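You operate a simulated robot arm through the tools that you are given. There is no shell and no other tool. Be economical: measure what you need, move in short steps, check, and stop when the job is done.

The job below is to be done with a simulated robot arm. You get a single attempt, and the scene is never put back.

Task
Shut the disc carton, tape it and set it on the green mat.
Fine: one strip from the tape press; leave the white slide out.

It is judged by the outcome, as a careful person would: the job done as asked, and still so three seconds after it is handed in. It fails if anything else is knocked over, pushed out of place, dropped, spilled or broken.

Robot
A 7-joint arm with a two-finger parallel gripper, fixed in place. Base frame: the origin is at the foot of the arm, x ahead of it, y to its left, z up; the work surface is at about z = 85.7. Readings come in cm, rad, newtons and seconds.
With the tool pointing down near the work surface it reaches from about 24 to 68 cm from the base axis. Its first joint turns from -1.152 to 1.152 rad. Payload 2.4 kg.
The tool frame sits at the grasp point between the pads (the TCP): z along the fingers, y along the line on which they close. The tips reach 3 cm beyond it. Largest opening 9.4 cm; finger width 2.8, thickness 1; the body of the gripper, 5 by 9.6 cm, starts 5.5 cm behind the TCP.
Orientation is told as [roll, pitch, yaw] about the base's x, y, z axes, in that order, counted from this pose: with the fingers straight down and closing along the base's y, the tool's x points along the base's -x, its y along +y and its z along -z.

Tools
- The arm moves only by the tool arm_command. Its arguments are lists of equal length, an entry for each row: "claw": the closure in counts, from 0 (fully open) to 255 (shut); "slide": the shift along the base's x, y, z in units of 150 mm (1.0 is 150 mm), a list of three; "delta_rot": the turn, a rotation vector about the base's x, y, z in units of 90 degrees (1.0 is 90 degrees), a list of three. In form: {"claw": [claw, ...], "slide": [[dx, dy, dz], ...], "delta_rot": [[wx, wy, wz], ...]}. A call has 1 to 10 rows; each row is the pose to reach, as a shift and turn from the pose commanded when the call began. A call with a number of a shift or a turn outside -1 to 1 is refused whole. Rows are played at 5 a second. More than 5 cm and 0.15 rad between two rows, or a gripper value outside its range, and nothing of the call is played. Where a pose cannot be reached the arm comes as near as it can. A force on the tool above 70 N (or 10 N above the force at the start of the call, whichever is more), or a blocked arm, ends the call early, and 0.2 s more pass. The fingers move at their own pace (about 15.3 cm/s each) and stop on an object; they squeeze with about 35 N. The grip force told is the motor's: it shows also when the fingers shut on nothing. Time passes only in rows, and 0.2 s behind the last, so rows that repeat a pose let the fingers close. The reply holds the time, the measured pose of the TCP, the force on the tool along the base axes, the opening and the grip force, in the units named above and with some noise.
- Cameras (640 x 400 px; columns grow to the right, rows downward): "scene" is fixed at [4.95, 48.49, 144.96]; the picture's right is [-0.63, -0.77, 0.00], its down [-0.40, 0.33, -0.85] and it looks along [0.66, -0.54, -0.52] (base axes); focal length 322 px, centre (320, 200). "wrist" rides on the gripper at [-3.7, 0, -5.8] in the tool frame; the picture's right is [0.00, -1.00, 0.00], its down [0.97, 0.00, -0.24] and it looks along [0.24, 0.00, 0.97] (tool axes); focal length 218 px, centre (320, 200). There is no depth. A picture from a camera that has moved, and an enlarged one, comes with that camera's place and axes in the base frame and with its lens.
- get_image(camera): a new picture of that camera. It takes no simulated time.
- close_up(camera, box): a new picture of the part [left, top, right, bottom] of that camera's present view, enlarged. It takes no simulated time.
- sign_off(): hands the job in; it is judged then, once.

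Work in short steps. Places have to be worked out from the pictures, the camera data and where the tool is seen: move nearer, look again, correct. Check each grasp and each placing, and mend what went wrong. You have 120 turns and 64 pictures in all, those below and enlarged ones among them. Open the gripper and draw the arm clear of the work before you hand the job in, unless the task says otherwise; then end with one line.

The tools are called after "Emit:" as name(argument=value, ...) on one line, values as JSON. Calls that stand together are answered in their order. arm_command: Moves the arm, as the interface text tells. Its arguments: {"type":"object","properties":{"claw":{"type":"array","items":{"type":"number"}},"slide":{"type":"array","items":{"type":"array","items":{"type":"number"}}},"delta_rot":{"type":"array","items":{"type":"array","items":{"type":"number"}}}},"required":["claw","slide","delta_rot"]} The other tools are called the same way: get_image (camera) takes a picture; close_up (camera, box) takes an enlarged picture of a part of a camera's view; sign_off () hands the job in.

At the start:

```text
clock: 0.0
tcp_pos: [38.24, -8.39, 121.01]
ee_rot: [0.001, -0.001, 0.0]
wrist_force: [-1.6, -0.5, 0.2]
width: 9.38
grip_force: 0.1
```

scene: 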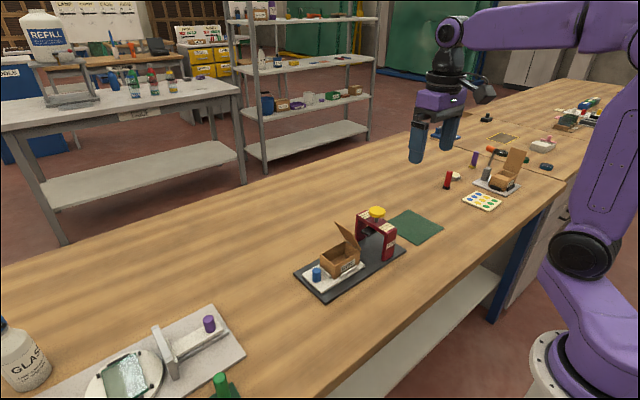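
wrist: 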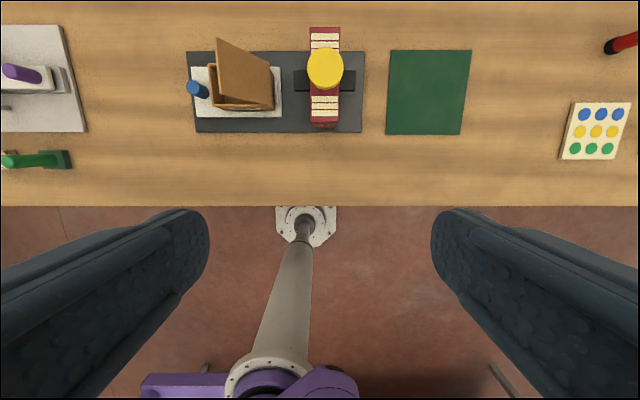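

I see a carton on a white slide on a dark base, with a red press with a yellow knob beside it, and the green mat. I'll enlarge both views first.

Emit:
close_up(camera="scene", box=[280, 190, 460, 302])

Emit:
close_up(camera="wrist", box=[180, 20, 380, 145])

Emit:
close_up(camera="scene", box=[420, 90, 620, 215])

```text
3.56 times, centred on (370, 246) of scene
camera zoom: at [4.95, 48.49, 144.96], right [-0.63, -0.77, 0.0], down [-0.4, 0.33, -0.85], along [0.66, -0.54, -0.52], focal length 1146 px, centre (142, 36)
```

zoom: 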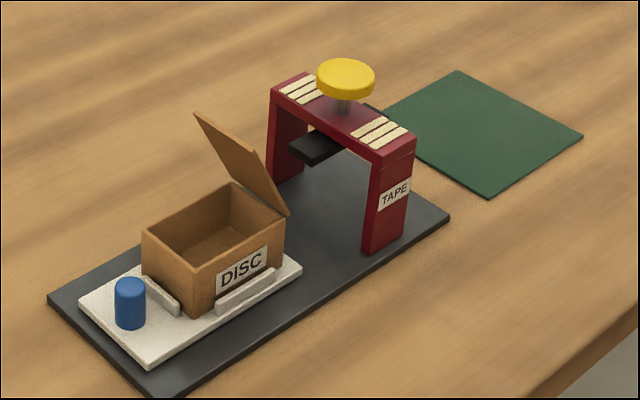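

```text
3.20 times, centred on (280, 82) of wrist
camera zoom: at [42.04, -8.35, 126.75], right [0.0, -1.0, 0.0], down [-0.97, 0.0, 0.24], along [-0.24, 0.0, -0.97], focal length 698 px, centre (448, 576)
```

zoom: 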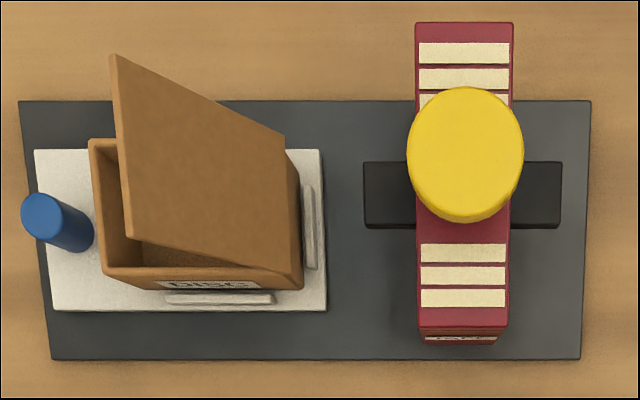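

```text
3.20 times, centred on (520, 152) of scene
camera zoom: at [4.95, 48.49, 144.96], right [-0.63, -0.77, 0.0], down [-0.4, 0.33, -0.85], along [0.66, -0.54, -0.52], focal length 1031 px, centre (-320, 352)
```

zoom: 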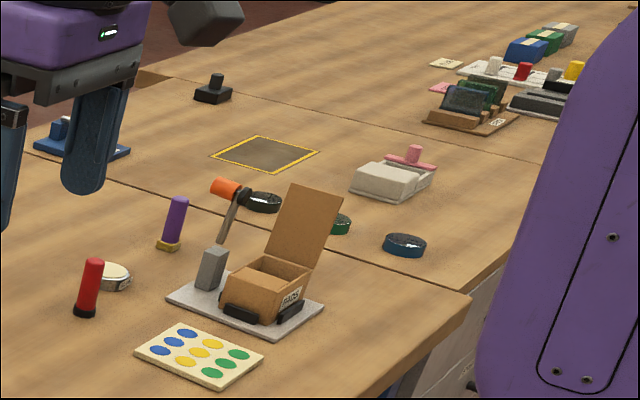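

The base is at about x 44–57, y −16 to 13, and the carton is near (50.5, 4). I'll move over the carton, staying high, to measure it.

Emit:
arm_command(claw=[0, 0, 0, 0, 0], slide=[[0.08, 0.16, -0.1], [0.16, 0.33, -0.2], [0.24, 0.5, -0.3], [0.32, 0.66, -0.4], [0.4, 0.82, -0.5]], delta_rot=[[0, 0, 0], [0, 0, 0], [0, 0, 0], [0, 0, 0], [0, 0, 0]])

Emit:
get_image(camera="wrist")

```text
clock: 1.2
tcp_pos: [44.31, 3.94, 113.57]
ee_rot: [0.001, 0.001, -0.002]
wrist_force: [-0.1, 0.3, 0.4]
width: 9.39
grip_force: 0.1
```

```text
58 pictures are left
camera wrist: at [48.05, 3.99, 119.33], right [0.0, -1.0, 0.0], down [-0.97, 0.0, 0.24], along [-0.24, 0.0, -0.97], focal length 218 px, centre (320, 200)
```

wrist: 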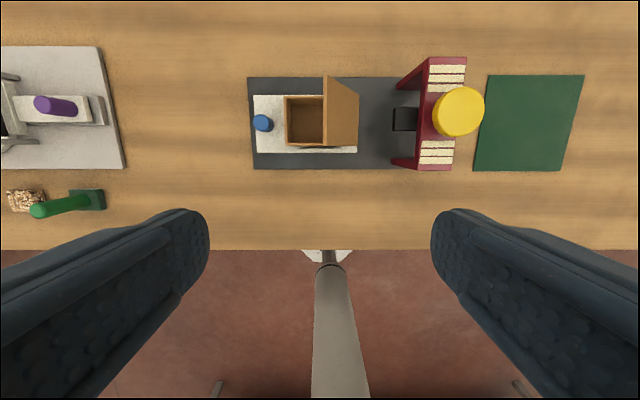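

Emit:
close_up(camera="wrist", box=[240, 50, 400, 150])

Emit:
close_up(camera="wrist", box=[380, 40, 600, 178])

```text
4.00 times, centred on (320, 100) of wrist
camera zoom: at [48.05, 3.99, 119.33], right [0.0, -1.0, 0.0], down [-0.97, 0.0, 0.24], along [-0.24, 0.0, -0.97], focal length 873 px, centre (320, 600)
```

zoom: 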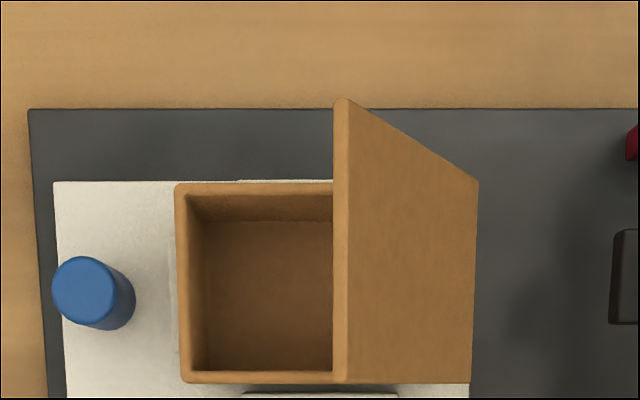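

```text
2.90 times, centred on (490, 109) of wrist
camera zoom: at [48.05, 3.99, 119.33], right [0.0, -1.0, 0.0], down [-0.97, 0.0, 0.24], along [-0.24, 0.0, -0.97], focal length 633 px, centre (-173, 464)
```

zoom: 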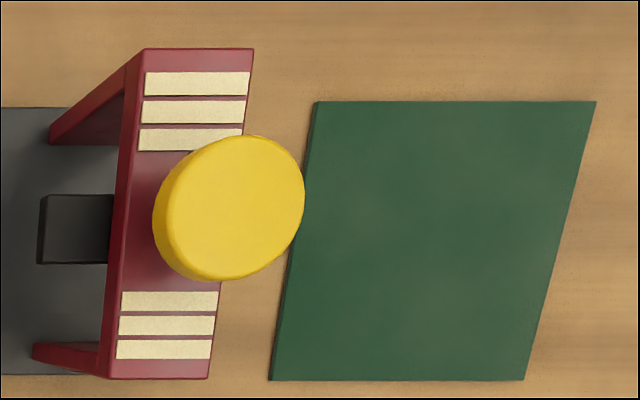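

Triangulated positions:
- Carton: x 48.1–53.8, y −0.7 to 8.3, rim z≈91.3.
- Lid: hinged at y≈−0.7, top edge near (y 3.7, z 99).
- Knob: top at (51.1, −8.9, 97.8).

With the fingers shut, I'll go behind the lid between it and the press, with the tips at z≈97.5.

Emit:
arm_command(claw=[255, 255, 255, 255, 255, 255, 255], slide=[[0.15, -0.12, 0], [0.3, -0.25, 0], [0.447, -0.37, 0], [0.447, -0.37, -0.25], [0.447, -0.37, -0.5], [0.447, -0.37, -0.7], [0.447, -0.37, -0.85]], delta_rot=[[0, 0, 0], [0, 0, 0], [0, 0, 0], [0, 0, 0], [0, 0, 0], [0, 0, 0], [0, 0, 0]])

Emit:
close_up(camera="scene", box=[280, 190, 460, 302])

```text
clock: 2.8
tcp_pos: [50.97, -1.7, 100.61]
ee_rot: [0.0, -0.002, 0.001]
wrist_force: [0.2, -0.1, -0.4]
width: 0.0
grip_force: 32.8
```

```text
3.56 times, centred on (370, 246) of scene
camera zoom: at [4.95, 48.49, 144.96], right [-0.63, -0.77, 0.0], down [-0.4, 0.33, -0.85], along [0.66, -0.54, -0.52], focal length 1146 px, centre (142, 36)
```

zoom: 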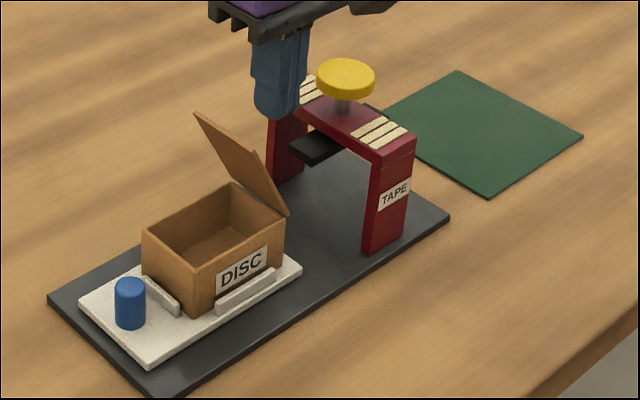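

The fingers sit clear behind the lid. I'll sweep them toward +y and down along the lid's arc.

Emit:
arm_command(claw=[255, 255, 255, 255, 255, 255, 255, 255], slide=[[0.09, 0.0, 0], [0, 0.176, -0.05], [0, 0.256, -0.09], [0, 0.329, -0.157], [0, 0.376, -0.237], [0, 0.409, -0.317], [0, 0.429, -0.36], [0, 0.429, -0.37]], delta_rot=[[0, 0, 0], [0, 0, 0], [0, 0, 0], [0, 0, 0], [0, 0, 0], [0, 0, 0], [0, 0, 0], [0, 0, 0]])

Emit:
close_up(camera="scene", box=[280, 190, 460, 302])

```text
clock: 4.6
tcp_pos: [50.96, 4.83, 95.11]
ee_rot: [0.0, 0.001, 0.0]
wrist_force: [0.3, 0.3, -0.1]
width: 0.0
grip_force: 33.6
```

```text
3.56 times, centred on (370, 246) of scene
camera zoom: at [4.95, 48.49, 144.96], right [-0.63, -0.77, 0.0], down [-0.4, 0.33, -0.85], along [0.66, -0.54, -0.52], focal length 1146 px, centre (142, 36)
```

zoom: 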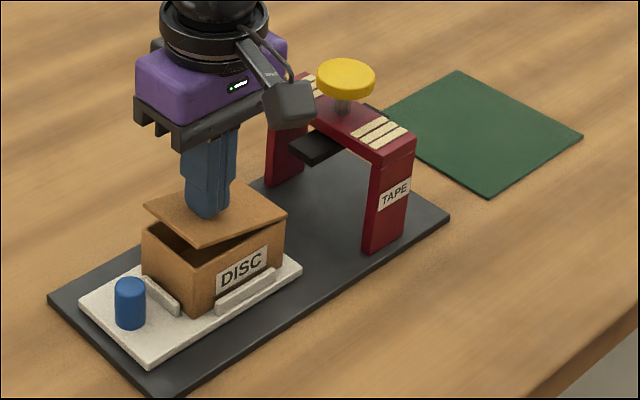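

The lid is nearly down, with about 1–2 cm of gap left. I'll keep pressing down in small steps.

Emit:
arm_command(claw=[255, 255, 255, 255, 255], slide=[[0, 0.02, -0.02], [0, 0.04, -0.04], [0, 0.05, -0.055], [0, 0.05, -0.07], [0, 0.05, -0.07]], delta_rot=[[0, 0, 0], [0, 0, 0], [0, 0, 0], [0, 0, 0], [0, 0, 0]])

Emit:
close_up(camera="scene", box=[280, 190, 460, 302])

```text
clock: 5.8
tcp_pos: [51.02, 5.43, 94.17]
ee_rot: [0.0, 0.0, 0.001]
wrist_force: [-0.7, -0.9, -0.3]
width: 0.0
grip_force: 32.7
```

```text
3.56 times, centred on (370, 246) of scene
camera zoom: at [4.95, 48.49, 144.96], right [-0.63, -0.77, 0.0], down [-0.4, 0.33, -0.85], along [0.66, -0.54, -0.52], focal length 1146 px, centre (142, 36)
```

zoom: 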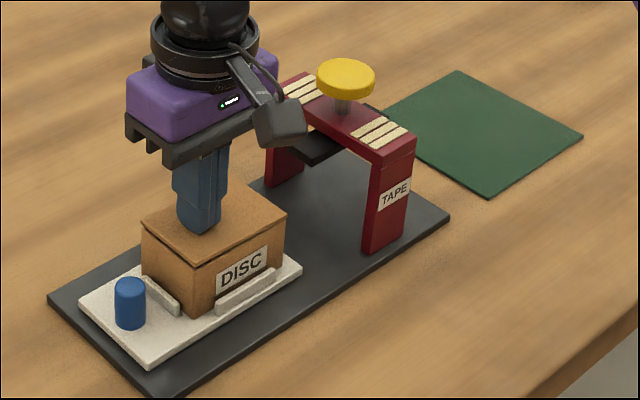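

The lid is almost flush and there is still no contact force. I'll go down until I feel it seat.

Emit:
arm_command(claw=[255, 255, 255, 255], slide=[[0, 0.02, -0.01], [0, 0.04, -0.02], [0, 0.05, -0.03], [0, 0.05, -0.035]], delta_rot=[[0, 0, 0], [0, 0, 0], [0, 0, 0], [0, 0, 0]])

```text
clock: 6.8
tcp_pos: [50.99, 6.18, 93.75]
ee_rot: [0.0, -0.001, -0.003]
wrist_force: [-3.3, -5.3, 15.0]
width: 0.0
grip_force: 32.9
```

There is now 15 N of upward force, so the lid is seated. I'll rise and check that it stays shut.

Emit:
arm_command(claw=[255, 255, 255, 255, 255], slide=[[0, 0, 0.05], [0, 0, 0.3], [0, 0, 0.6], [0, 0.0, 0.85], [0, 0.0, 0.85]], delta_rot=[[0, 0, 0], [0, 0, 0], [0, 0, 0], [0, 0, 0], [0, 0, 0]])

Emit:
close_up(camera="scene", box=[280, 190, 460, 302])

Emit:
close_up(camera="wrist", box=[200, 0, 520, 200])

```text
clock: 8.0
tcp_pos: [50.98, 6.29, 106.37]
ee_rot: [0.0, 0.0, 0.001]
wrist_force: [0.0, -0.7, 0.8]
width: 0.0
grip_force: 33.2
```

```text
3.56 times, centred on (370, 246) of scene
camera zoom: at [4.95, 48.49, 144.96], right [-0.63, -0.77, 0.0], down [-0.4, 0.33, -0.85], along [0.66, -0.54, -0.52], focal length 1146 px, centre (142, 36)
```

zoom: 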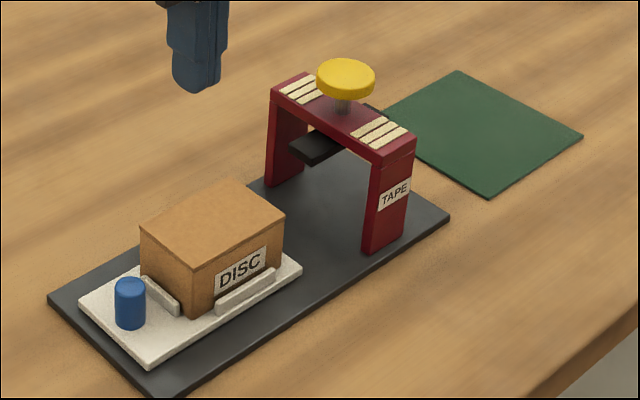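

```text
2.00 times, centred on (360, 100) of wrist
camera zoom: at [54.68, 6.27, 112.11], right [0.0, -1.0, 0.0], down [-0.97, 0.0, 0.24], along [-0.24, 0.0, -0.97], focal length 436 px, centre (240, 400)
```

zoom: 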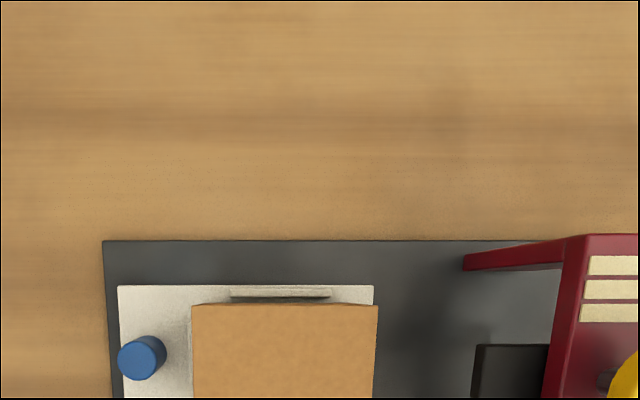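

The lid stays shut. Next I turn the gripper 90° so the fingers close along x. That suits both the slide's blue knob and the carton's 5.7 cm width, and keeps the gripper clear of the press.

Emit:
arm_command(claw=[0, 0, 0, 0, 0, 0, 0, 0, 0, 0], slide=[[0, 0.04, 0], [0, 0.08, 0], [0, 0.12, 0], [0, 0.16, 0], [0, 0.2, 0], [0, 0.24, 0], [0, 0.28, 0], [0, 0.32, 0], [0, 0.34, 0], [0, 0.35, 0]], delta_rot=[[0, 0, 0.09], [0, 0, 0.18], [0, 0, 0.27], [0, 0, 0.36], [0, 0, 0.45], [0, 0, 0.54], [0, 0, 0.63], [0, 0, 0.72], [0, 0, 0.81], [0, 0, 0.9]])

Emit:
arm_command(claw=[0, 0], slide=[[0, 0, 0], [0, 0, 0]], delta_rot=[[0, 0, 0.09], [0, 0, 0.1]])

Emit:
get_image(camera="wrist")

```text
clock: 10.2
tcp_pos: [50.95, 11.55, 106.37]
ee_rot: [0.001, 0.001, 1.416]
wrist_force: [0.6, -0.5, 0.3]
width: 9.43
grip_force: 0.0
```

```text
clock: 10.8
tcp_pos: [51.08, 11.6, 106.41]
ee_rot: [-0.002, 0.0, 1.572]
wrist_force: [0.9, -0.2, -0.3]
width: 9.4
grip_force: 0.0
```

```text
50 pictures are left
camera wrist: at [51.01, 15.28, 112.11], right [1.0, 0.0, 0.0], down [0.0, -0.97, 0.24], along [0.0, -0.24, -0.97], focal length 218 px, centre (320, 200)
```

wrist: 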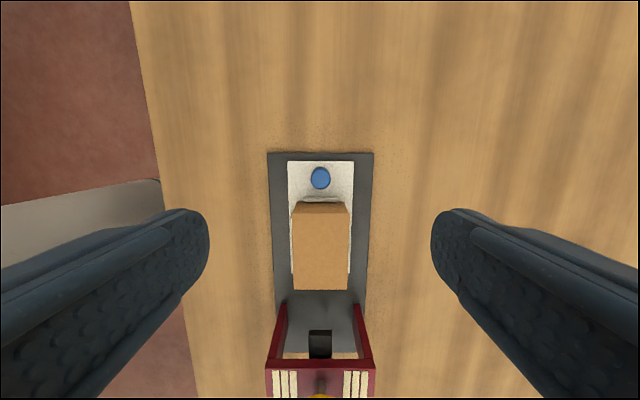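

The knob is near (51.0, 11.7). I'll descend partway with the fingers open and look again.

Emit:
arm_command(claw=[0, 0, 0], slide=[[0, 0, -0.2], [0, 0, -0.4], [0, 0, -0.55]], delta_rot=[[0, 0, 0], [0, 0, 0], [0, 0, 0]])

Emit:
get_image(camera="wrist")

Emit:
close_up(camera="scene", box=[250, 190, 430, 302])

```text
clock: 11.6
tcp_pos: [51.12, 11.6, 97.93]
ee_rot: [0.0, 0.001, 1.57]
wrist_force: [0.3, -0.4, -1.1]
width: 9.42
grip_force: 0.0
```

```text
49 pictures are left
camera wrist: at [51.12, 15.28, 103.83], right [1.0, 0.0, 0.0], down [0.0, -0.97, 0.24], along [0.0, -0.24, -0.97], focal length 218 px, centre (320, 200)
```

wrist: 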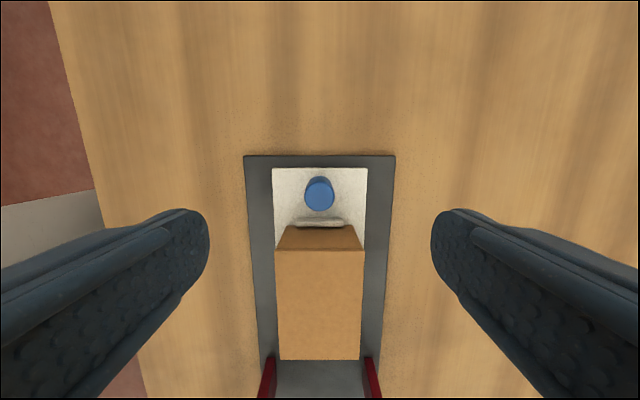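

```text
3.56 times, centred on (340, 246) of scene
camera zoom: at [4.95, 48.49, 144.96], right [-0.63, -0.77, 0.0], down [-0.4, 0.33, -0.85], along [0.66, -0.54, -0.52], focal length 1146 px, centre (249, 36)
```

zoom: 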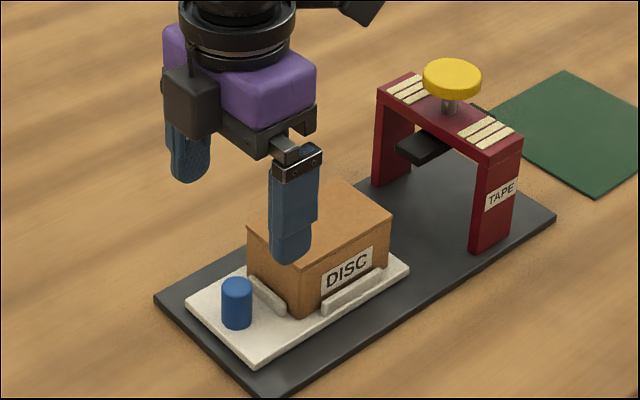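

The knob sits at about (51.0, 12.0), top z≈89. I'll narrow the fingers to about 4 cm and lower them around it, keeping just above the slide.

Emit:
arm_command(claw=[146, 146, 146, 146, 146], slide=[[0, 0.025, -0.1], [0, 0.025, -0.3], [0, 0.025, -0.42], [0, 0.025, -0.48], [0, 0.025, -0.49]], delta_rot=[[0, 0, 0], [0, 0, 0], [0, 0, 0], [0, 0, 0], [0, 0, 0]])

Emit:
close_up(camera="scene", box=[250, 190, 430, 302])

Emit:
get_image(camera="wrist")

```text
clock: 12.8
tcp_pos: [50.98, 12.0, 90.75]
ee_rot: [0.001, -0.002, 1.572]
wrist_force: [0.1, 0.1, 0.9]
width: 3.97
grip_force: 0.1
```

```text
3.56 times, centred on (340, 246) of scene
camera zoom: at [4.95, 48.49, 144.96], right [-0.63, -0.77, 0.0], down [-0.4, 0.33, -0.85], along [0.66, -0.54, -0.52], focal length 1146 px, centre (249, 36)
```

zoom: 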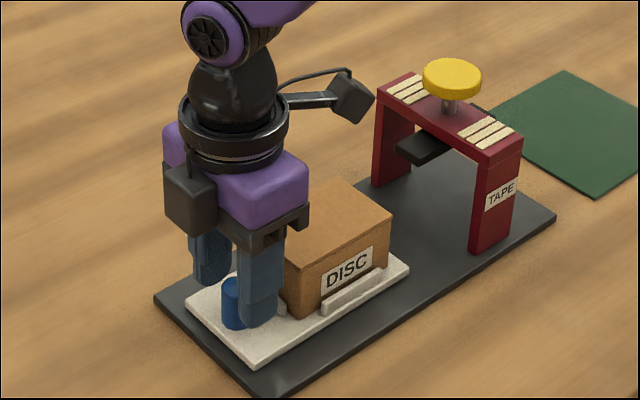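

```text
46 pictures are left
camera wrist: at [51.07, 15.66, 96.51], right [1.0, 0.0, 0.0], down [0.0, -0.97, 0.24], along [0.0, -0.24, -0.97], focal length 218 px, centre (320, 200)
```

wrist: 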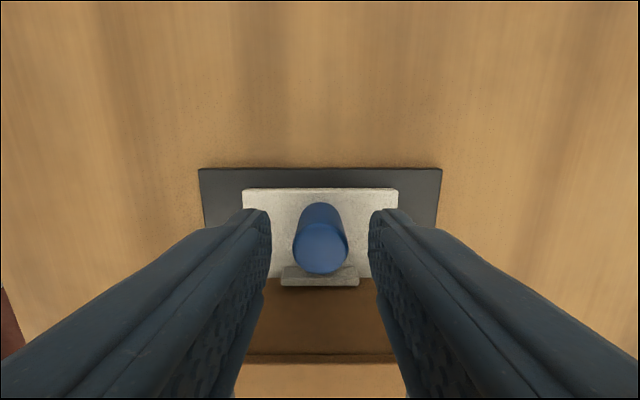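

The knob is between the fingers and centred. Closing on it.

Emit:
arm_command(claw=[255, 255, 255], slide=[[0, 0, 0], [0, 0, 0], [0, 0, 0]], delta_rot=[[0, 0, 0], [0, 0, 0], [0, 0, 0]])

```text
clock: 13.6
tcp_pos: [51.03, 11.79, 90.8]
ee_rot: [0.001, 0.001, 1.571]
wrist_force: [3.3, -0.6, -3.0]
width: 2.12
grip_force: 44.9
```

Gripped (2.1 cm wide). I'll push the slide toward the press in short steps, 9 cm first.

Emit:
arm_command(claw=[255, 255, 255, 255, 255, 255], slide=[[0, -0.1, 0], [0, -0.2, 0], [0, -0.3, 0], [0, -0.4, 0], [0, -0.5, 0], [0, -0.6, 0]], delta_rot=[[0, 0, 0], [0, 0, 0], [0, 0, 0], [0, 0, 0], [0, 0, 0], [0, 0, 0]])

Emit:
close_up(camera="scene", box=[280, 190, 460, 302])

```text
clock: 15.0
tcp_pos: [50.9, 2.84, 90.71]
ee_rot: [-0.001, 0.001, 1.57]
wrist_force: [3.9, 1.1, -14.7]
width: 2.1
grip_force: 45.2
```

```text
3.56 times, centred on (370, 246) of scene
camera zoom: at [4.99, 48.5, 144.96], right [-0.63, -0.77, 0.0], down [-0.4, 0.33, -0.85], along [0.66, -0.54, -0.52], focal length 1146 px, centre (142, 36)
```

zoom: 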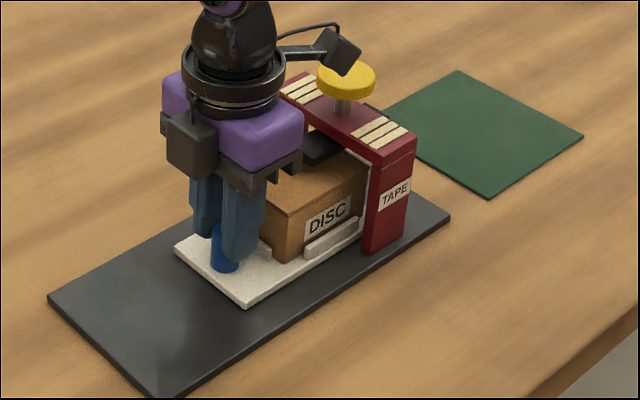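

The slide is going in cleanly, with the carton passing under the arch. I'll push the remaining ~4 cm in smaller steps and watch for a stop.

Emit:
arm_command(claw=[255, 255, 255, 255, 255], slide=[[0, -0.05, 0], [0, -0.1, 0], [0, -0.15, 0], [0, -0.2, 0], [0, -0.24, 0]], delta_rot=[[0, 0, 0], [0, 0, 0], [0, 0, 0], [0, 0, 0], [0, 0, 0]])

Emit:
close_up(camera="scene", box=[280, 190, 460, 302])

Emit:
get_image(camera="wrist")

```text
clock: 16.2
tcp_pos: [51.01, -0.69, 90.72]
ee_rot: [-0.002, 0.0, 1.57]
wrist_force: [6.3, 1.2, -6.0]
width: 2.1
grip_force: 44.6
```

```text
3.56 times, centred on (370, 246) of scene
camera zoom: at [4.98, 48.5, 144.96], right [-0.63, -0.77, 0.0], down [-0.4, 0.33, -0.85], along [0.66, -0.54, -0.52], focal length 1146 px, centre (142, 36)
```

zoom: 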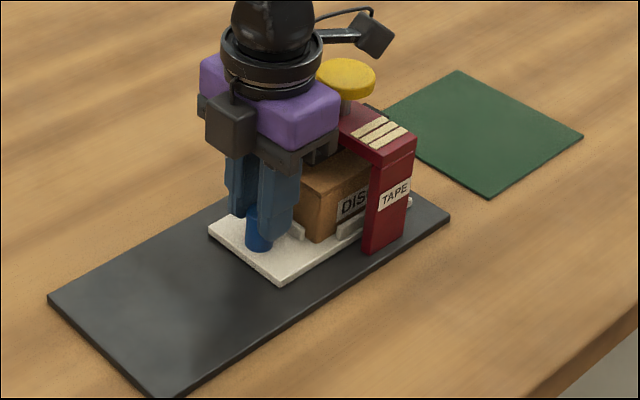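

```text
43 pictures are left
camera wrist: at [51.07, 3.04, 96.52], right [1.0, 0.0, 0.0], down [0.0, -0.97, 0.24], along [0.0, -0.24, -0.97], focal length 218 px, centre (320, 200)
```

wrist: 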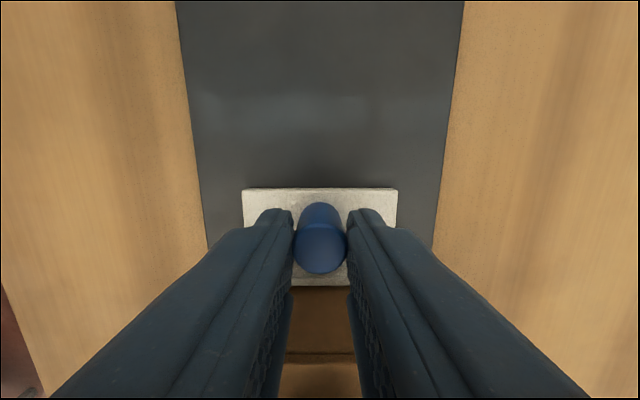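

No stop yet after 12.6 cm, and the carton centre is about y −8.5 against the press at −8.9. I'll nudge further, looking for a stop.

Emit:
arm_command(claw=[255, 255, 255], slide=[[0, -0.02, 0], [0, -0.04, 0], [0, -0.04, 0]], delta_rot=[[0, 0, 0], [0, 0, 0], [0, 0, 0]])

```text
clock: 17.0
tcp_pos: [51.04, -1.01, 90.7]
ee_rot: [0.0, -0.001, 1.573]
wrist_force: [5.6, 11.8, -0.4]
width: 2.12
grip_force: 44.8
```

The reaction along y rose to 12 N and the motion fell short, so that looks like the stop. One more small nudge to confirm.

Emit:
arm_command(claw=[255, 255], slide=[[0, -0.02, 0], [0, -0.02, 0]], delta_rot=[[0, 0, 0], [0, 0, 0]])

```text
clock: 17.6
tcp_pos: [51.06, -1.09, 90.77]
ee_rot: [-0.001, -0.004, 1.576]
wrist_force: [3.6, 29.7, 2.1]
width: 2.13
grip_force: 44.6
```

The slide is at its stop (30 N, no motion). I'll back off the command slightly to relieve the load, release the knob and look.

Emit:
arm_command(claw=[255, 255, 160, 160], slide=[[0, 0.02, 0], [0, 0.035, 0], [0, 0.035, 0], [0, 0.035, 0]], delta_rot=[[0, 0, 0], [0, 0, 0], [0, 0, 0], [0, 0, 0]])

Emit:
arm_command(claw=[160, 160, 160, 160, 160], slide=[[0, 0, 0.1], [0, 0.08, 0.3], [0, 0.2, 0.55], [0, 0.3, 0.8], [0, 0.4, 1.0]], delta_rot=[[0, 0, 0], [0, 0, 0], [0, 0, 0], [0, 0, 0], [0, 0, 0]])

Emit:
close_up(camera="scene", box=[280, 190, 460, 302])

Emit:
get_image(camera="wrist")

```text
clock: 18.6
tcp_pos: [50.95, -0.99, 90.78]
ee_rot: [0.001, 0.0, 1.569]
wrist_force: [0.6, -0.3, -0.4]
width: 3.49
grip_force: 0.1
```

```text
clock: 19.8
tcp_pos: [50.83, 5.01, 105.81]
ee_rot: [0.002, 0.0, 1.571]
wrist_force: [-0.2, -0.5, -1.0]
width: 3.5
grip_force: 0.0
```

```text
3.56 times, centred on (370, 246) of scene
camera zoom: at [4.95, 48.49, 144.96], right [-0.63, -0.77, 0.0], down [-0.4, 0.33, -0.85], along [0.66, -0.54, -0.52], focal length 1146 px, centre (142, 36)
```

zoom: 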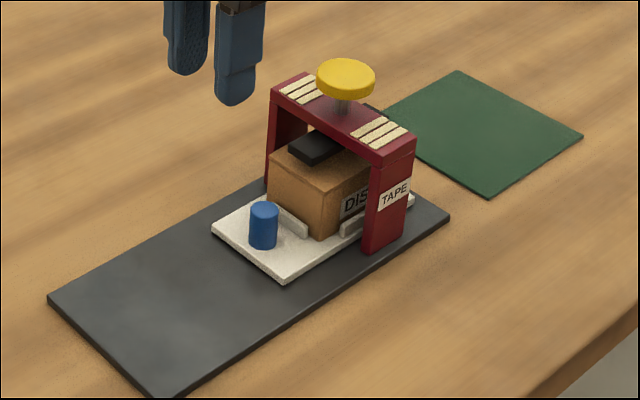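

```text
41 pictures are left
camera wrist: at [50.98, 8.68, 111.55], right [1.0, 0.0, 0.0], down [0.0, -0.97, 0.24], along [0.0, -0.24, -0.97], focal length 218 px, centre (320, 200)
```

wrist: 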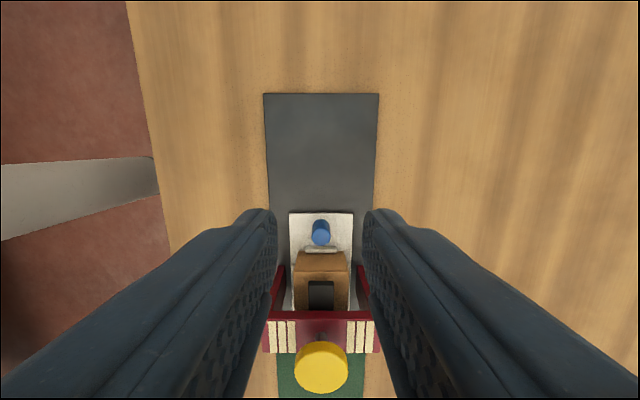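

Slide and carton are in place under the press. With the fingers closed, I'll move over the yellow knob at (51.0, −8.8) and stay above it.

Emit:
arm_command(claw=[255, 255, 255, 255, 255, 255], slide=[[0, -0.2, 0], [0.01, -0.4, 0], [0.01, -0.6, 0], [0.01, -0.8, 0], [0.01, -0.92, 0], [0.01, -0.92, -0.15]], delta_rot=[[0, 0, 0], [0, 0, 0], [0, 0, 0], [0, 0, 0], [0, 0, 0], [0, 0, 0]])

Emit:
close_up(camera="scene", box=[280, 160, 460, 272])

Emit:
get_image(camera="wrist")

```text
clock: 21.2
tcp_pos: [51.16, -8.86, 103.53]
ee_rot: [0.0, 0.0, 1.573]
wrist_force: [1.8, 0.8, 0.8]
width: 0.0
grip_force: 33.4
```

```text
3.56 times, centred on (370, 216) of scene
camera zoom: at [4.95, 48.49, 144.96], right [-0.63, -0.77, 0.0], down [-0.4, 0.33, -0.85], along [0.66, -0.54, -0.52], focal length 1146 px, centre (142, 143)
```

zoom: 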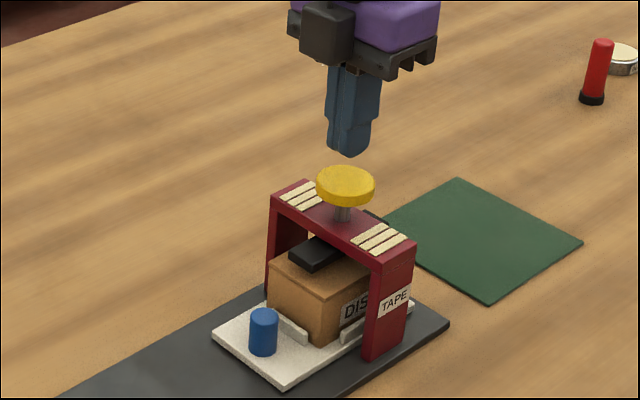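

```text
39 pictures are left
camera wrist: at [51.19, -5.23, 109.2], right [1.0, 0.0, 0.0], down [0.0, -0.97, 0.24], along [0.0, -0.24, -0.97], focal length 218 px, centre (320, 200)
```

wrist: 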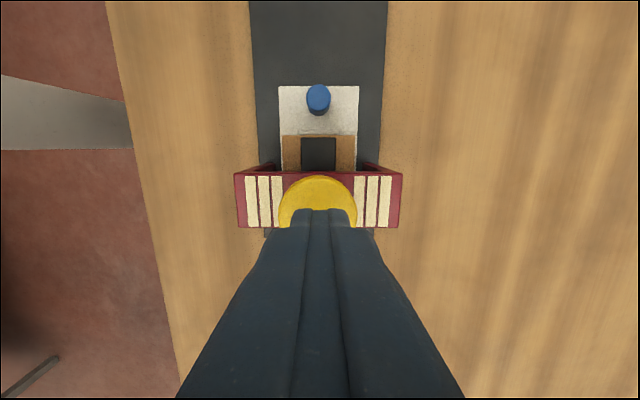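

The fingers are centred over the knob. I'll press straight down in one continuous stroke.

Emit:
arm_command(claw=[255, 255, 255, 255, 255, 255, 255, 255, 255, 255], slide=[[0, 0, -0.1], [0, 0, -0.16], [0, 0, -0.19], [0, 0, -0.21], [0, 0, -0.23], [0, 0, -0.25], [0, 0, -0.265], [0, 0, -0.28], [0, 0, -0.295], [0, 0, -0.31]], delta_rot=[[0, 0, 0], [0, 0, 0], [0, 0, 0], [0, 0, 0], [0, 0, 0], [0, 0, 0], [0, 0, 0], [0, 0, 0], [0, 0, 0], [0, 0, 0]])

Emit:
close_up(camera="scene", box=[280, 160, 460, 272])

```text
clock: 23.1
tcp_pos: [51.19, -8.76, 99.88]
ee_rot: [-0.005, 0.001, 1.569]
wrist_force: [-11.6, 1.2, 22.9]
width: 0.0
grip_force: 32.9
stopped in row 9: the force on the tool passed its limit (the readings are from after the stop); the commanded pose is now the measured one
```

```text
3.56 times, centred on (370, 216) of scene
camera zoom: at [4.88, 48.51, 144.96], right [-0.63, -0.77, 0.0], down [-0.4, 0.33, -0.85], along [0.66, -0.54, -0.52], focal length 1146 px, centre (142, 143)
```

zoom: 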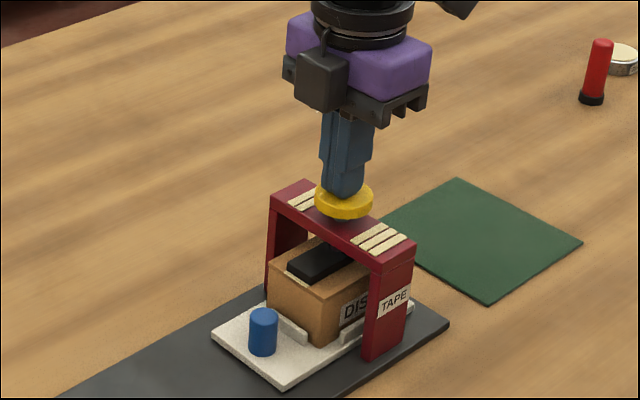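

The platen bottomed on the carton and the force limit was reached, so the stroke is complete. I'll lift straight up and check that the press returns and the tape shows.

Emit:
arm_command(claw=[255, 255, 255, 255], slide=[[0, 0, 0.06], [0, 0, 0.15], [0, 0, 0.35], [0, 0, 0.5]], delta_rot=[[0, 0, 0], [0, 0, 0], [0, 0, 0], [0, 0, 0]])

Emit:
close_up(camera="scene", box=[300, 190, 420, 265])

Emit:
get_image(camera="wrist")

```text
clock: 24.1
tcp_pos: [51.33, -8.83, 107.13]
ee_rot: [-0.005, 0.0, 1.569]
wrist_force: [1.5, -0.1, -0.9]
width: 0.0
grip_force: 33.2
```

```text
5.33 times, centred on (360, 228) of scene
camera zoom: at [4.95, 48.49, 144.96], right [-0.63, -0.77, 0.0], down [-0.4, 0.33, -0.85], along [0.66, -0.54, -0.52], focal length 1719 px, centre (107, 53)
```

zoom: 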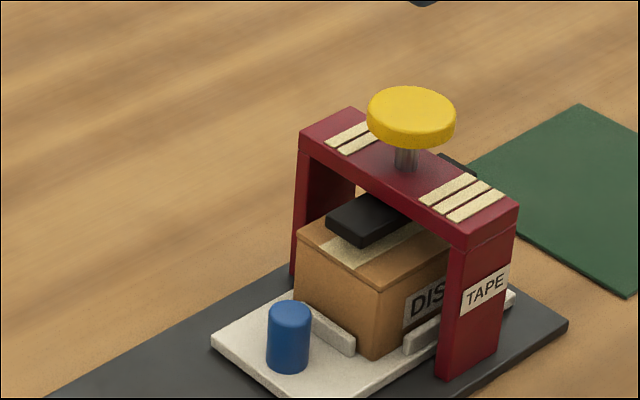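

```text
36 pictures are left
camera wrist: at [51.29, -5.11, 113.01], right [1.0, 0.0, 0.01], down [0.0, -0.97, 0.24], along [0.01, -0.24, -0.97], focal length 218 px, centre (320, 200)
```

wrist: 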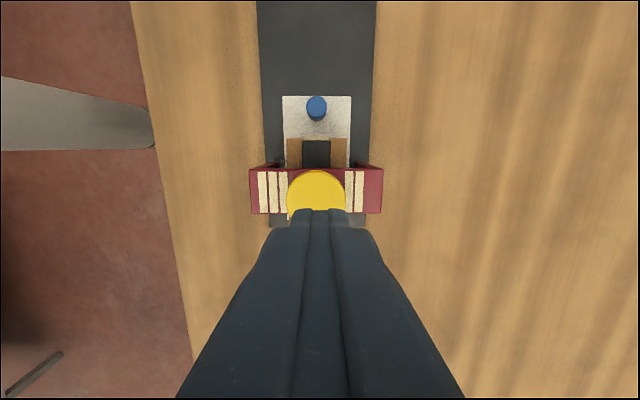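

The strip is on the lid and the press has returned. I'll go back over the blue knob with the fingers at about 3.5 cm to draw the slide out.

Emit:
arm_command(claw=[160, 160, 160, 160, 160], slide=[[-0.01, 0.2, 0], [-0.02, 0.4, 0], [-0.02, 0.53, 0], [-0.02, 0.53, -0.25], [-0.02, 0.53, -0.5]], delta_rot=[[0, 0, 0], [0, 0, 0], [0, 0, 0], [0, 0, 0], [0, 0, 0]])

Emit:
get_image(camera="wrist")

```text
clock: 25.2
tcp_pos: [50.99, -0.91, 99.67]
ee_rot: [-0.008, 0.0, 1.569]
wrist_force: [-0.6, -0.1, -1.1]
width: 3.5
grip_force: 0.0
```

```text
35 pictures are left
camera wrist: at [50.99, 2.77, 105.44], right [1.0, 0.0, 0.01], down [0.0, -0.97, 0.24], along [0.01, -0.24, -0.97], focal length 218 px, centre (320, 200)
```

wrist: 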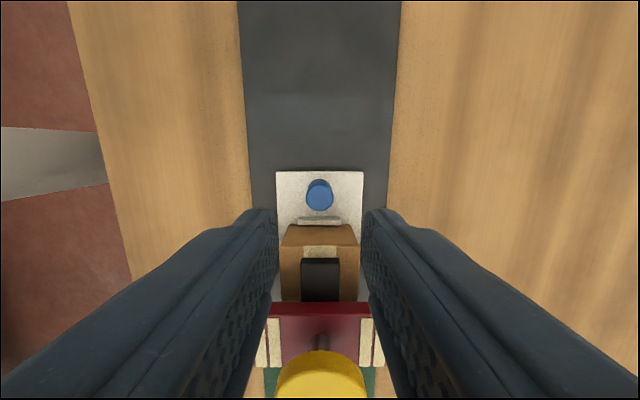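

Aligned as before. Tape is visible and folds over the near edge. Lowering to z 90.7 and gripping.

Emit:
arm_command(claw=[160, 160, 160, 160, 160, 255, 255, 255], slide=[[0, 0, -0.2], [0, 0, -0.4], [0, 0, -0.55], [0, 0, -0.59], [0, 0, -0.59], [0, 0, -0.59], [0, 0, -0.59], [0, 0, -0.59]], delta_rot=[[0, 0, 0], [0, 0, 0], [0, 0, 0], [0, 0, 0], [0, 0, 0], [0, 0, 0], [0, 0, 0], [0, 0, 0]])

```text
clock: 27.1
tcp_pos: [51.1, -0.93, 90.79]
ee_rot: [-0.006, -0.001, 1.569]
wrist_force: [7.3, 0.4, -7.7]
width: 2.12
grip_force: 45.5
```

Gripped. Drawing the slide back out toward +y, to where it started.

Emit:
arm_command(claw=[255, 255, 255, 255, 255, 255, 255, 255, 255, 255], slide=[[0, 0.08, 0], [0, 0.17, 0], [0, 0.26, 0], [0, 0.35, 0], [0, 0.44, 0], [0, 0.53, 0], [0, 0.62, 0], [0, 0.71, 0], [0, 0.79, 0], [0, 0.84, 0]], delta_rot=[[0, 0, 0], [0, 0, 0], [0, 0, 0], [0, 0, 0], [0, 0, 0], [0, 0, 0], [0, 0, 0], [0, 0, 0], [0, 0, 0], [0, 0, 0]])

Emit:
close_up(camera="scene", box=[280, 190, 460, 302])

```text
clock: 29.2
tcp_pos: [50.98, 11.67, 90.78]
ee_rot: [-0.007, 0.0, 1.57]
wrist_force: [11.9, -0.6, -12.2]
width: 2.13
grip_force: 45.2
```

```text
3.56 times, centred on (370, 246) of scene
camera zoom: at [5.0, 48.5, 144.96], right [-0.63, -0.77, 0.0], down [-0.4, 0.33, -0.85], along [0.66, -0.54, -0.52], focal length 1146 px, centre (142, 36)
```

zoom: 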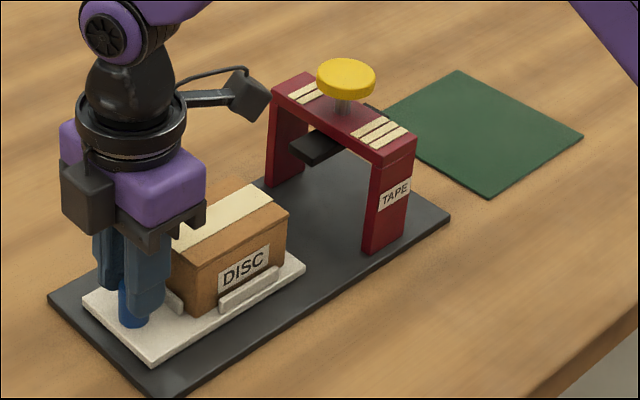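

The slide is out and the tape strip is on the carton. I'll draw the last ~3 mm, then release and rise.

Emit:
arm_command(claw=[255, 255, 160, 160], slide=[[0, 0.015, 0], [0, 0.02, 0], [0, 0.015, 0], [0, 0.015, 0]], delta_rot=[[0, 0, 0], [0, 0, 0], [0, 0, 0], [0, 0, 0]])

Emit:
arm_command(claw=[160, 160, 0, 0, 0, 0], slide=[[0, 0, 0.15], [0, 0, 0.35], [0, -0.15, 0.6], [0, -0.3, 0.8], [0, -0.5, 0.85], [0, -0.5, 0.85]], delta_rot=[[0, 0, 0], [0, 0, 0], [0, 0, 0], [0, 0, 0], [0, 0, 0], [0, 0, 0]])

Emit:
get_image(camera="wrist")

Emit:
close_up(camera="scene", box=[280, 190, 460, 302])

```text
clock: 30.2
tcp_pos: [50.94, 12.01, 90.88]
ee_rot: [-0.005, 0.001, 1.571]
wrist_force: [-0.2, 0.1, -0.5]
width: 3.51
grip_force: 0.0
```

```text
clock: 31.6
tcp_pos: [50.88, 4.45, 103.61]
ee_rot: [-0.005, 0.001, 1.571]
wrist_force: [-0.4, -0.7, 0.3]
width: 9.41
grip_force: 0.0
```

```text
33 pictures are left
camera wrist: at [50.94, 8.13, 109.43], right [1.0, 0.0, 0.01], down [0.0, -0.97, 0.24], along [0.0, -0.24, -0.97], focal length 218 px, centre (320, 200)
```

wrist: 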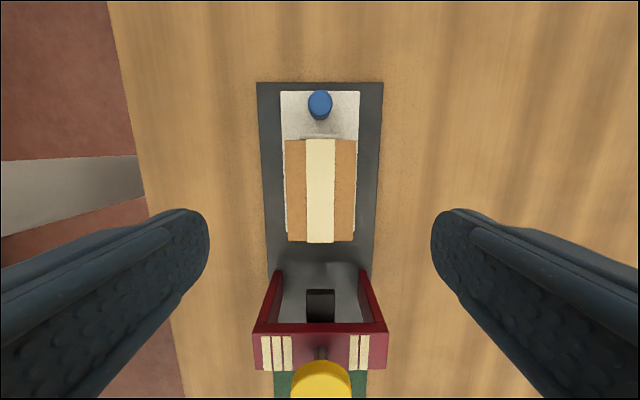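

```text
3.56 times, centred on (370, 246) of scene
camera zoom: at [4.95, 48.49, 144.96], right [-0.63, -0.77, 0.0], down [-0.4, 0.33, -0.85], along [0.66, -0.54, -0.52], focal length 1146 px, centre (142, 36)
```

zoom: 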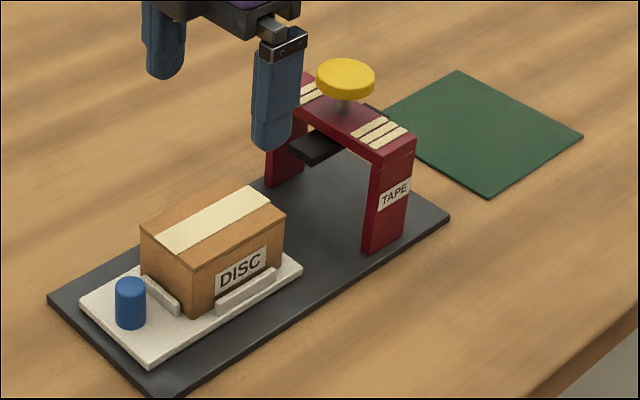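

The carton is centred at about (51.0, 4.3), top z≈91.5. I'll lower the open fingers astride it, keeping the tips above the slide's low lips, and close.

Emit:
arm_command(claw=[0, 0, 0, 0, 0, 0], slide=[[0.005, -0.01, -0.2], [0.005, -0.01, -0.4], [0.005, -0.01, -0.6], [0.005, -0.01, -0.75], [0.005, -0.01, -0.805], [0.005, -0.01, -0.805]], delta_rot=[[0, 0, 0], [0, 0, 0], [0, 0, 0], [0, 0, 0], [0, 0, 0], [0, 0, 0]])

Emit:
close_up(camera="scene", box=[280, 190, 460, 302])

```text
clock: 33.0
tcp_pos: [50.98, 4.25, 91.51]
ee_rot: [-0.006, 0.0, 1.57]
wrist_force: [-0.5, 0.3, 0.2]
width: 9.4
grip_force: 0.1
```

```text
3.56 times, centred on (370, 246) of scene
camera zoom: at [4.95, 48.49, 144.96], right [-0.63, -0.77, 0.0], down [-0.4, 0.33, -0.85], along [0.66, -0.54, -0.52], focal length 1146 px, centre (142, 36)
```

zoom: 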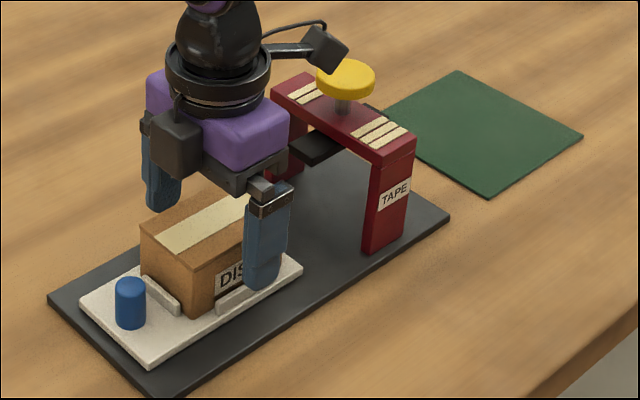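

The fingers straddle the carton symmetrically. Closing.

Emit:
arm_command(claw=[100, 255, 255, 255], slide=[[0, 0, 0], [0, 0, 0], [0, 0, 0], [0, 0, 0]], delta_rot=[[0, 0, 0], [0, 0, 0], [0, 0, 0], [0, 0, 0]])

Emit:
arm_command(claw=[255, 255, 255], slide=[[0, 0, 0.05], [0, 0, 0.12], [0, 0, 0.2]], delta_rot=[[0, 0, 0], [0, 0, 0], [0, 0, 0]])

Emit:
close_up(camera="scene", box=[280, 190, 460, 302])

```text
clock: 34.0
tcp_pos: [51.08, 4.19, 91.56]
ee_rot: [-0.004, 0.001, 1.57]
wrist_force: [0.4, 1.0, 0.2]
width: 5.9
grip_force: 35.1
```

```text
clock: 34.9
tcp_pos: [50.98, 4.37, 94.5]
ee_rot: [-0.006, 0.0, 1.57]
wrist_force: [-0.1, 1.0, 0.4]
width: 5.89
grip_force: 35.2
```

```text
3.56 times, centred on (370, 246) of scene
camera zoom: at [4.95, 48.49, 144.96], right [-0.63, -0.77, 0.0], down [-0.4, 0.33, -0.85], along [0.66, -0.54, -0.52], focal length 1146 px, centre (142, 36)
```

zoom: 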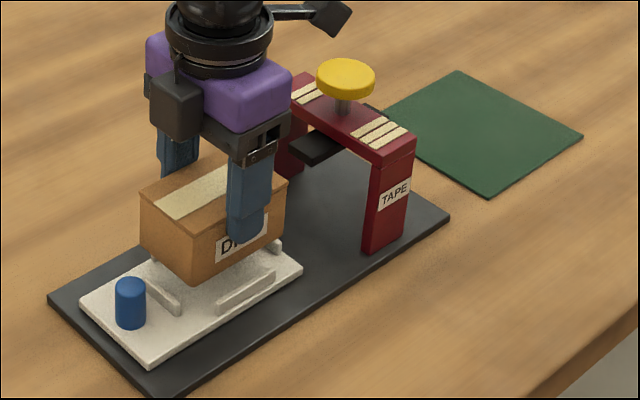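

Carton held (5.9 cm) and the slide stayed put. I'll raise it well above the press knob before crossing.

Emit:
arm_command(claw=[255, 255, 255, 255, 255, 255, 255], slide=[[0, 0, 0.13], [0, 0, 0.28], [0, 0, 0.43], [0, 0, 0.58], [0, 0, 0.73], [0, 0, 0.87], [0, 0, 0.9]], delta_rot=[[0, 0, 0], [0, 0, 0], [0, 0, 0], [0, 0, 0], [0, 0, 0], [0, 0, 0], [0, 0, 0]])

Emit:
arm_command(claw=[255, 255, 255, 255, 255, 255, 255], slide=[[0, -0.1, 0], [0, -0.25, 0], [0, -0.41, 0], [0, -0.57, 0], [0, -0.73, 0], [0, -0.89, 0], [0, -1.0, 0]], delta_rot=[[0, 0, 0], [0, 0, 0], [0, 0, 0], [0, 0, 0], [0, 0, 0], [0, 0, 0], [0, 0, 0]])

Emit:
arm_command(claw=[255, 255, 255, 255, 255, 255, 255], slide=[[0, -0.1, 0], [0, -0.25, 0], [0, -0.41, 0], [0, -0.57, 0], [0, -0.73, 0], [0, -0.89, 0], [0, -1.0, 0]], delta_rot=[[0, 0, 0], [0, 0, 0], [0, 0, 0], [0, 0, 0], [0, 0, 0], [0, 0, 0], [0, 0, 0]])

Emit:
get_image(camera="scene")

Emit:
get_image(camera="wrist")

```text
clock: 36.5
tcp_pos: [51.03, 4.33, 108.09]
ee_rot: [-0.005, 0.001, 1.57]
wrist_force: [-1.2, 0.6, -0.6]
width: 5.93
grip_force: 35.3
```

```text
clock: 38.0
tcp_pos: [50.86, -10.81, 108.02]
ee_rot: [-0.004, 0.0, 1.568]
wrist_force: [-0.3, 0.3, -0.2]
width: 5.91
grip_force: 35.4
```

```text
clock: 39.6
tcp_pos: [51.1, -25.69, 107.9]
ee_rot: [-0.006, 0.0, 1.571]
wrist_force: [0.3, 0.1, -1.2]
width: 5.89
grip_force: 35.0
```

```text
29 pictures are left
```

scene: 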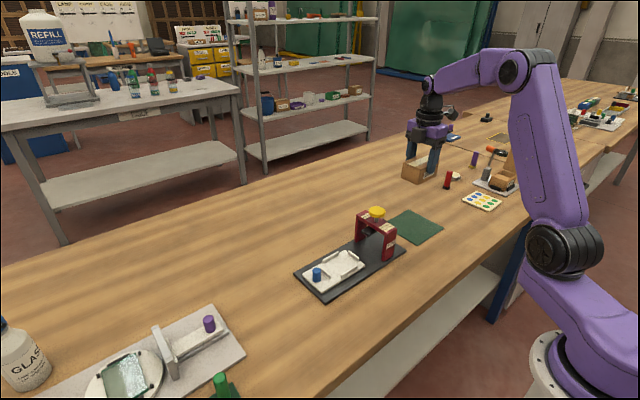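

```text
28 pictures are left
camera wrist: at [51.06, -22.03, 113.83], right [1.0, 0.0, 0.01], down [0.0, -0.97, 0.24], along [0.01, -0.24, -0.97], focal length 218 px, centre (320, 200)
```

wrist: 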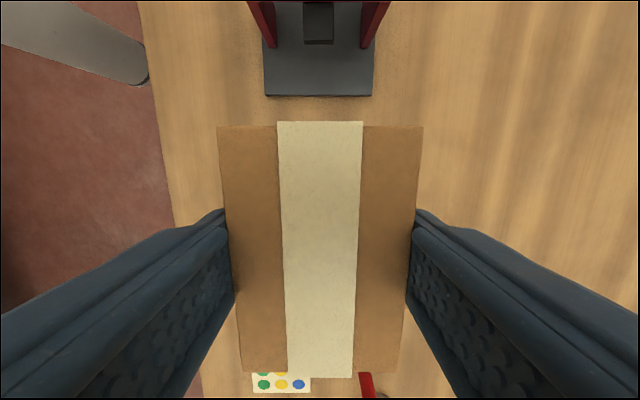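

The carton is over the mat (mat centre about (50.9, −26.2)). I'll lower it to just above the mat.

Emit:
arm_command(claw=[255, 255, 255, 255, 255, 255, 255, 255], slide=[[0, -0.02, -0.1], [0, -0.03, -0.25], [0, -0.03, -0.41], [0, -0.03, -0.57], [0, -0.03, -0.73], [0, -0.03, -0.89], [0, -0.03, -1.0], [0, -0.03, -1.0]], delta_rot=[[0, 0, 0], [0, 0, 0], [0, 0, 0], [0, 0, 0], [0, 0, 0], [0, 0, 0], [0, 0, 0], [0, 0, 0]])

Emit:
close_up(camera="scene", box=[340, 150, 500, 250])

Emit:
get_image(camera="wrist")

```text
clock: 41.5
tcp_pos: [51.05, -26.2, 92.78]
ee_rot: [-0.005, -0.001, 1.571]
wrist_force: [-0.2, -0.3, 0.1]
width: 5.91
grip_force: 34.4
```

```text
4.00 times, centred on (420, 200) of scene
camera zoom: at [4.95, 48.49, 144.96], right [-0.63, -0.77, 0.0], down [-0.4, 0.33, -0.85], along [0.66, -0.54, -0.52], focal length 1289 px, centre (-80, 200)
```

zoom: 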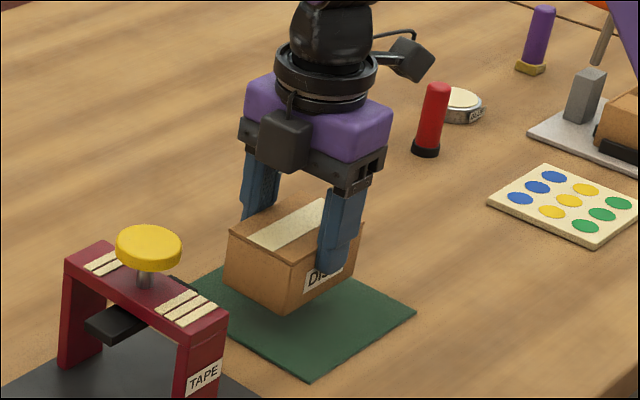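

```text
26 pictures are left
camera wrist: at [51.01, -22.45, 98.78], right [1.0, 0.0, 0.01], down [0.0, -0.97, 0.24], along [0.01, -0.24, -0.97], focal length 218 px, centre (320, 200)
```

wrist: 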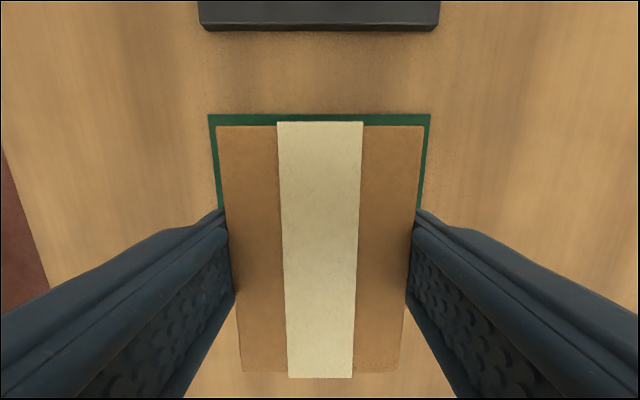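

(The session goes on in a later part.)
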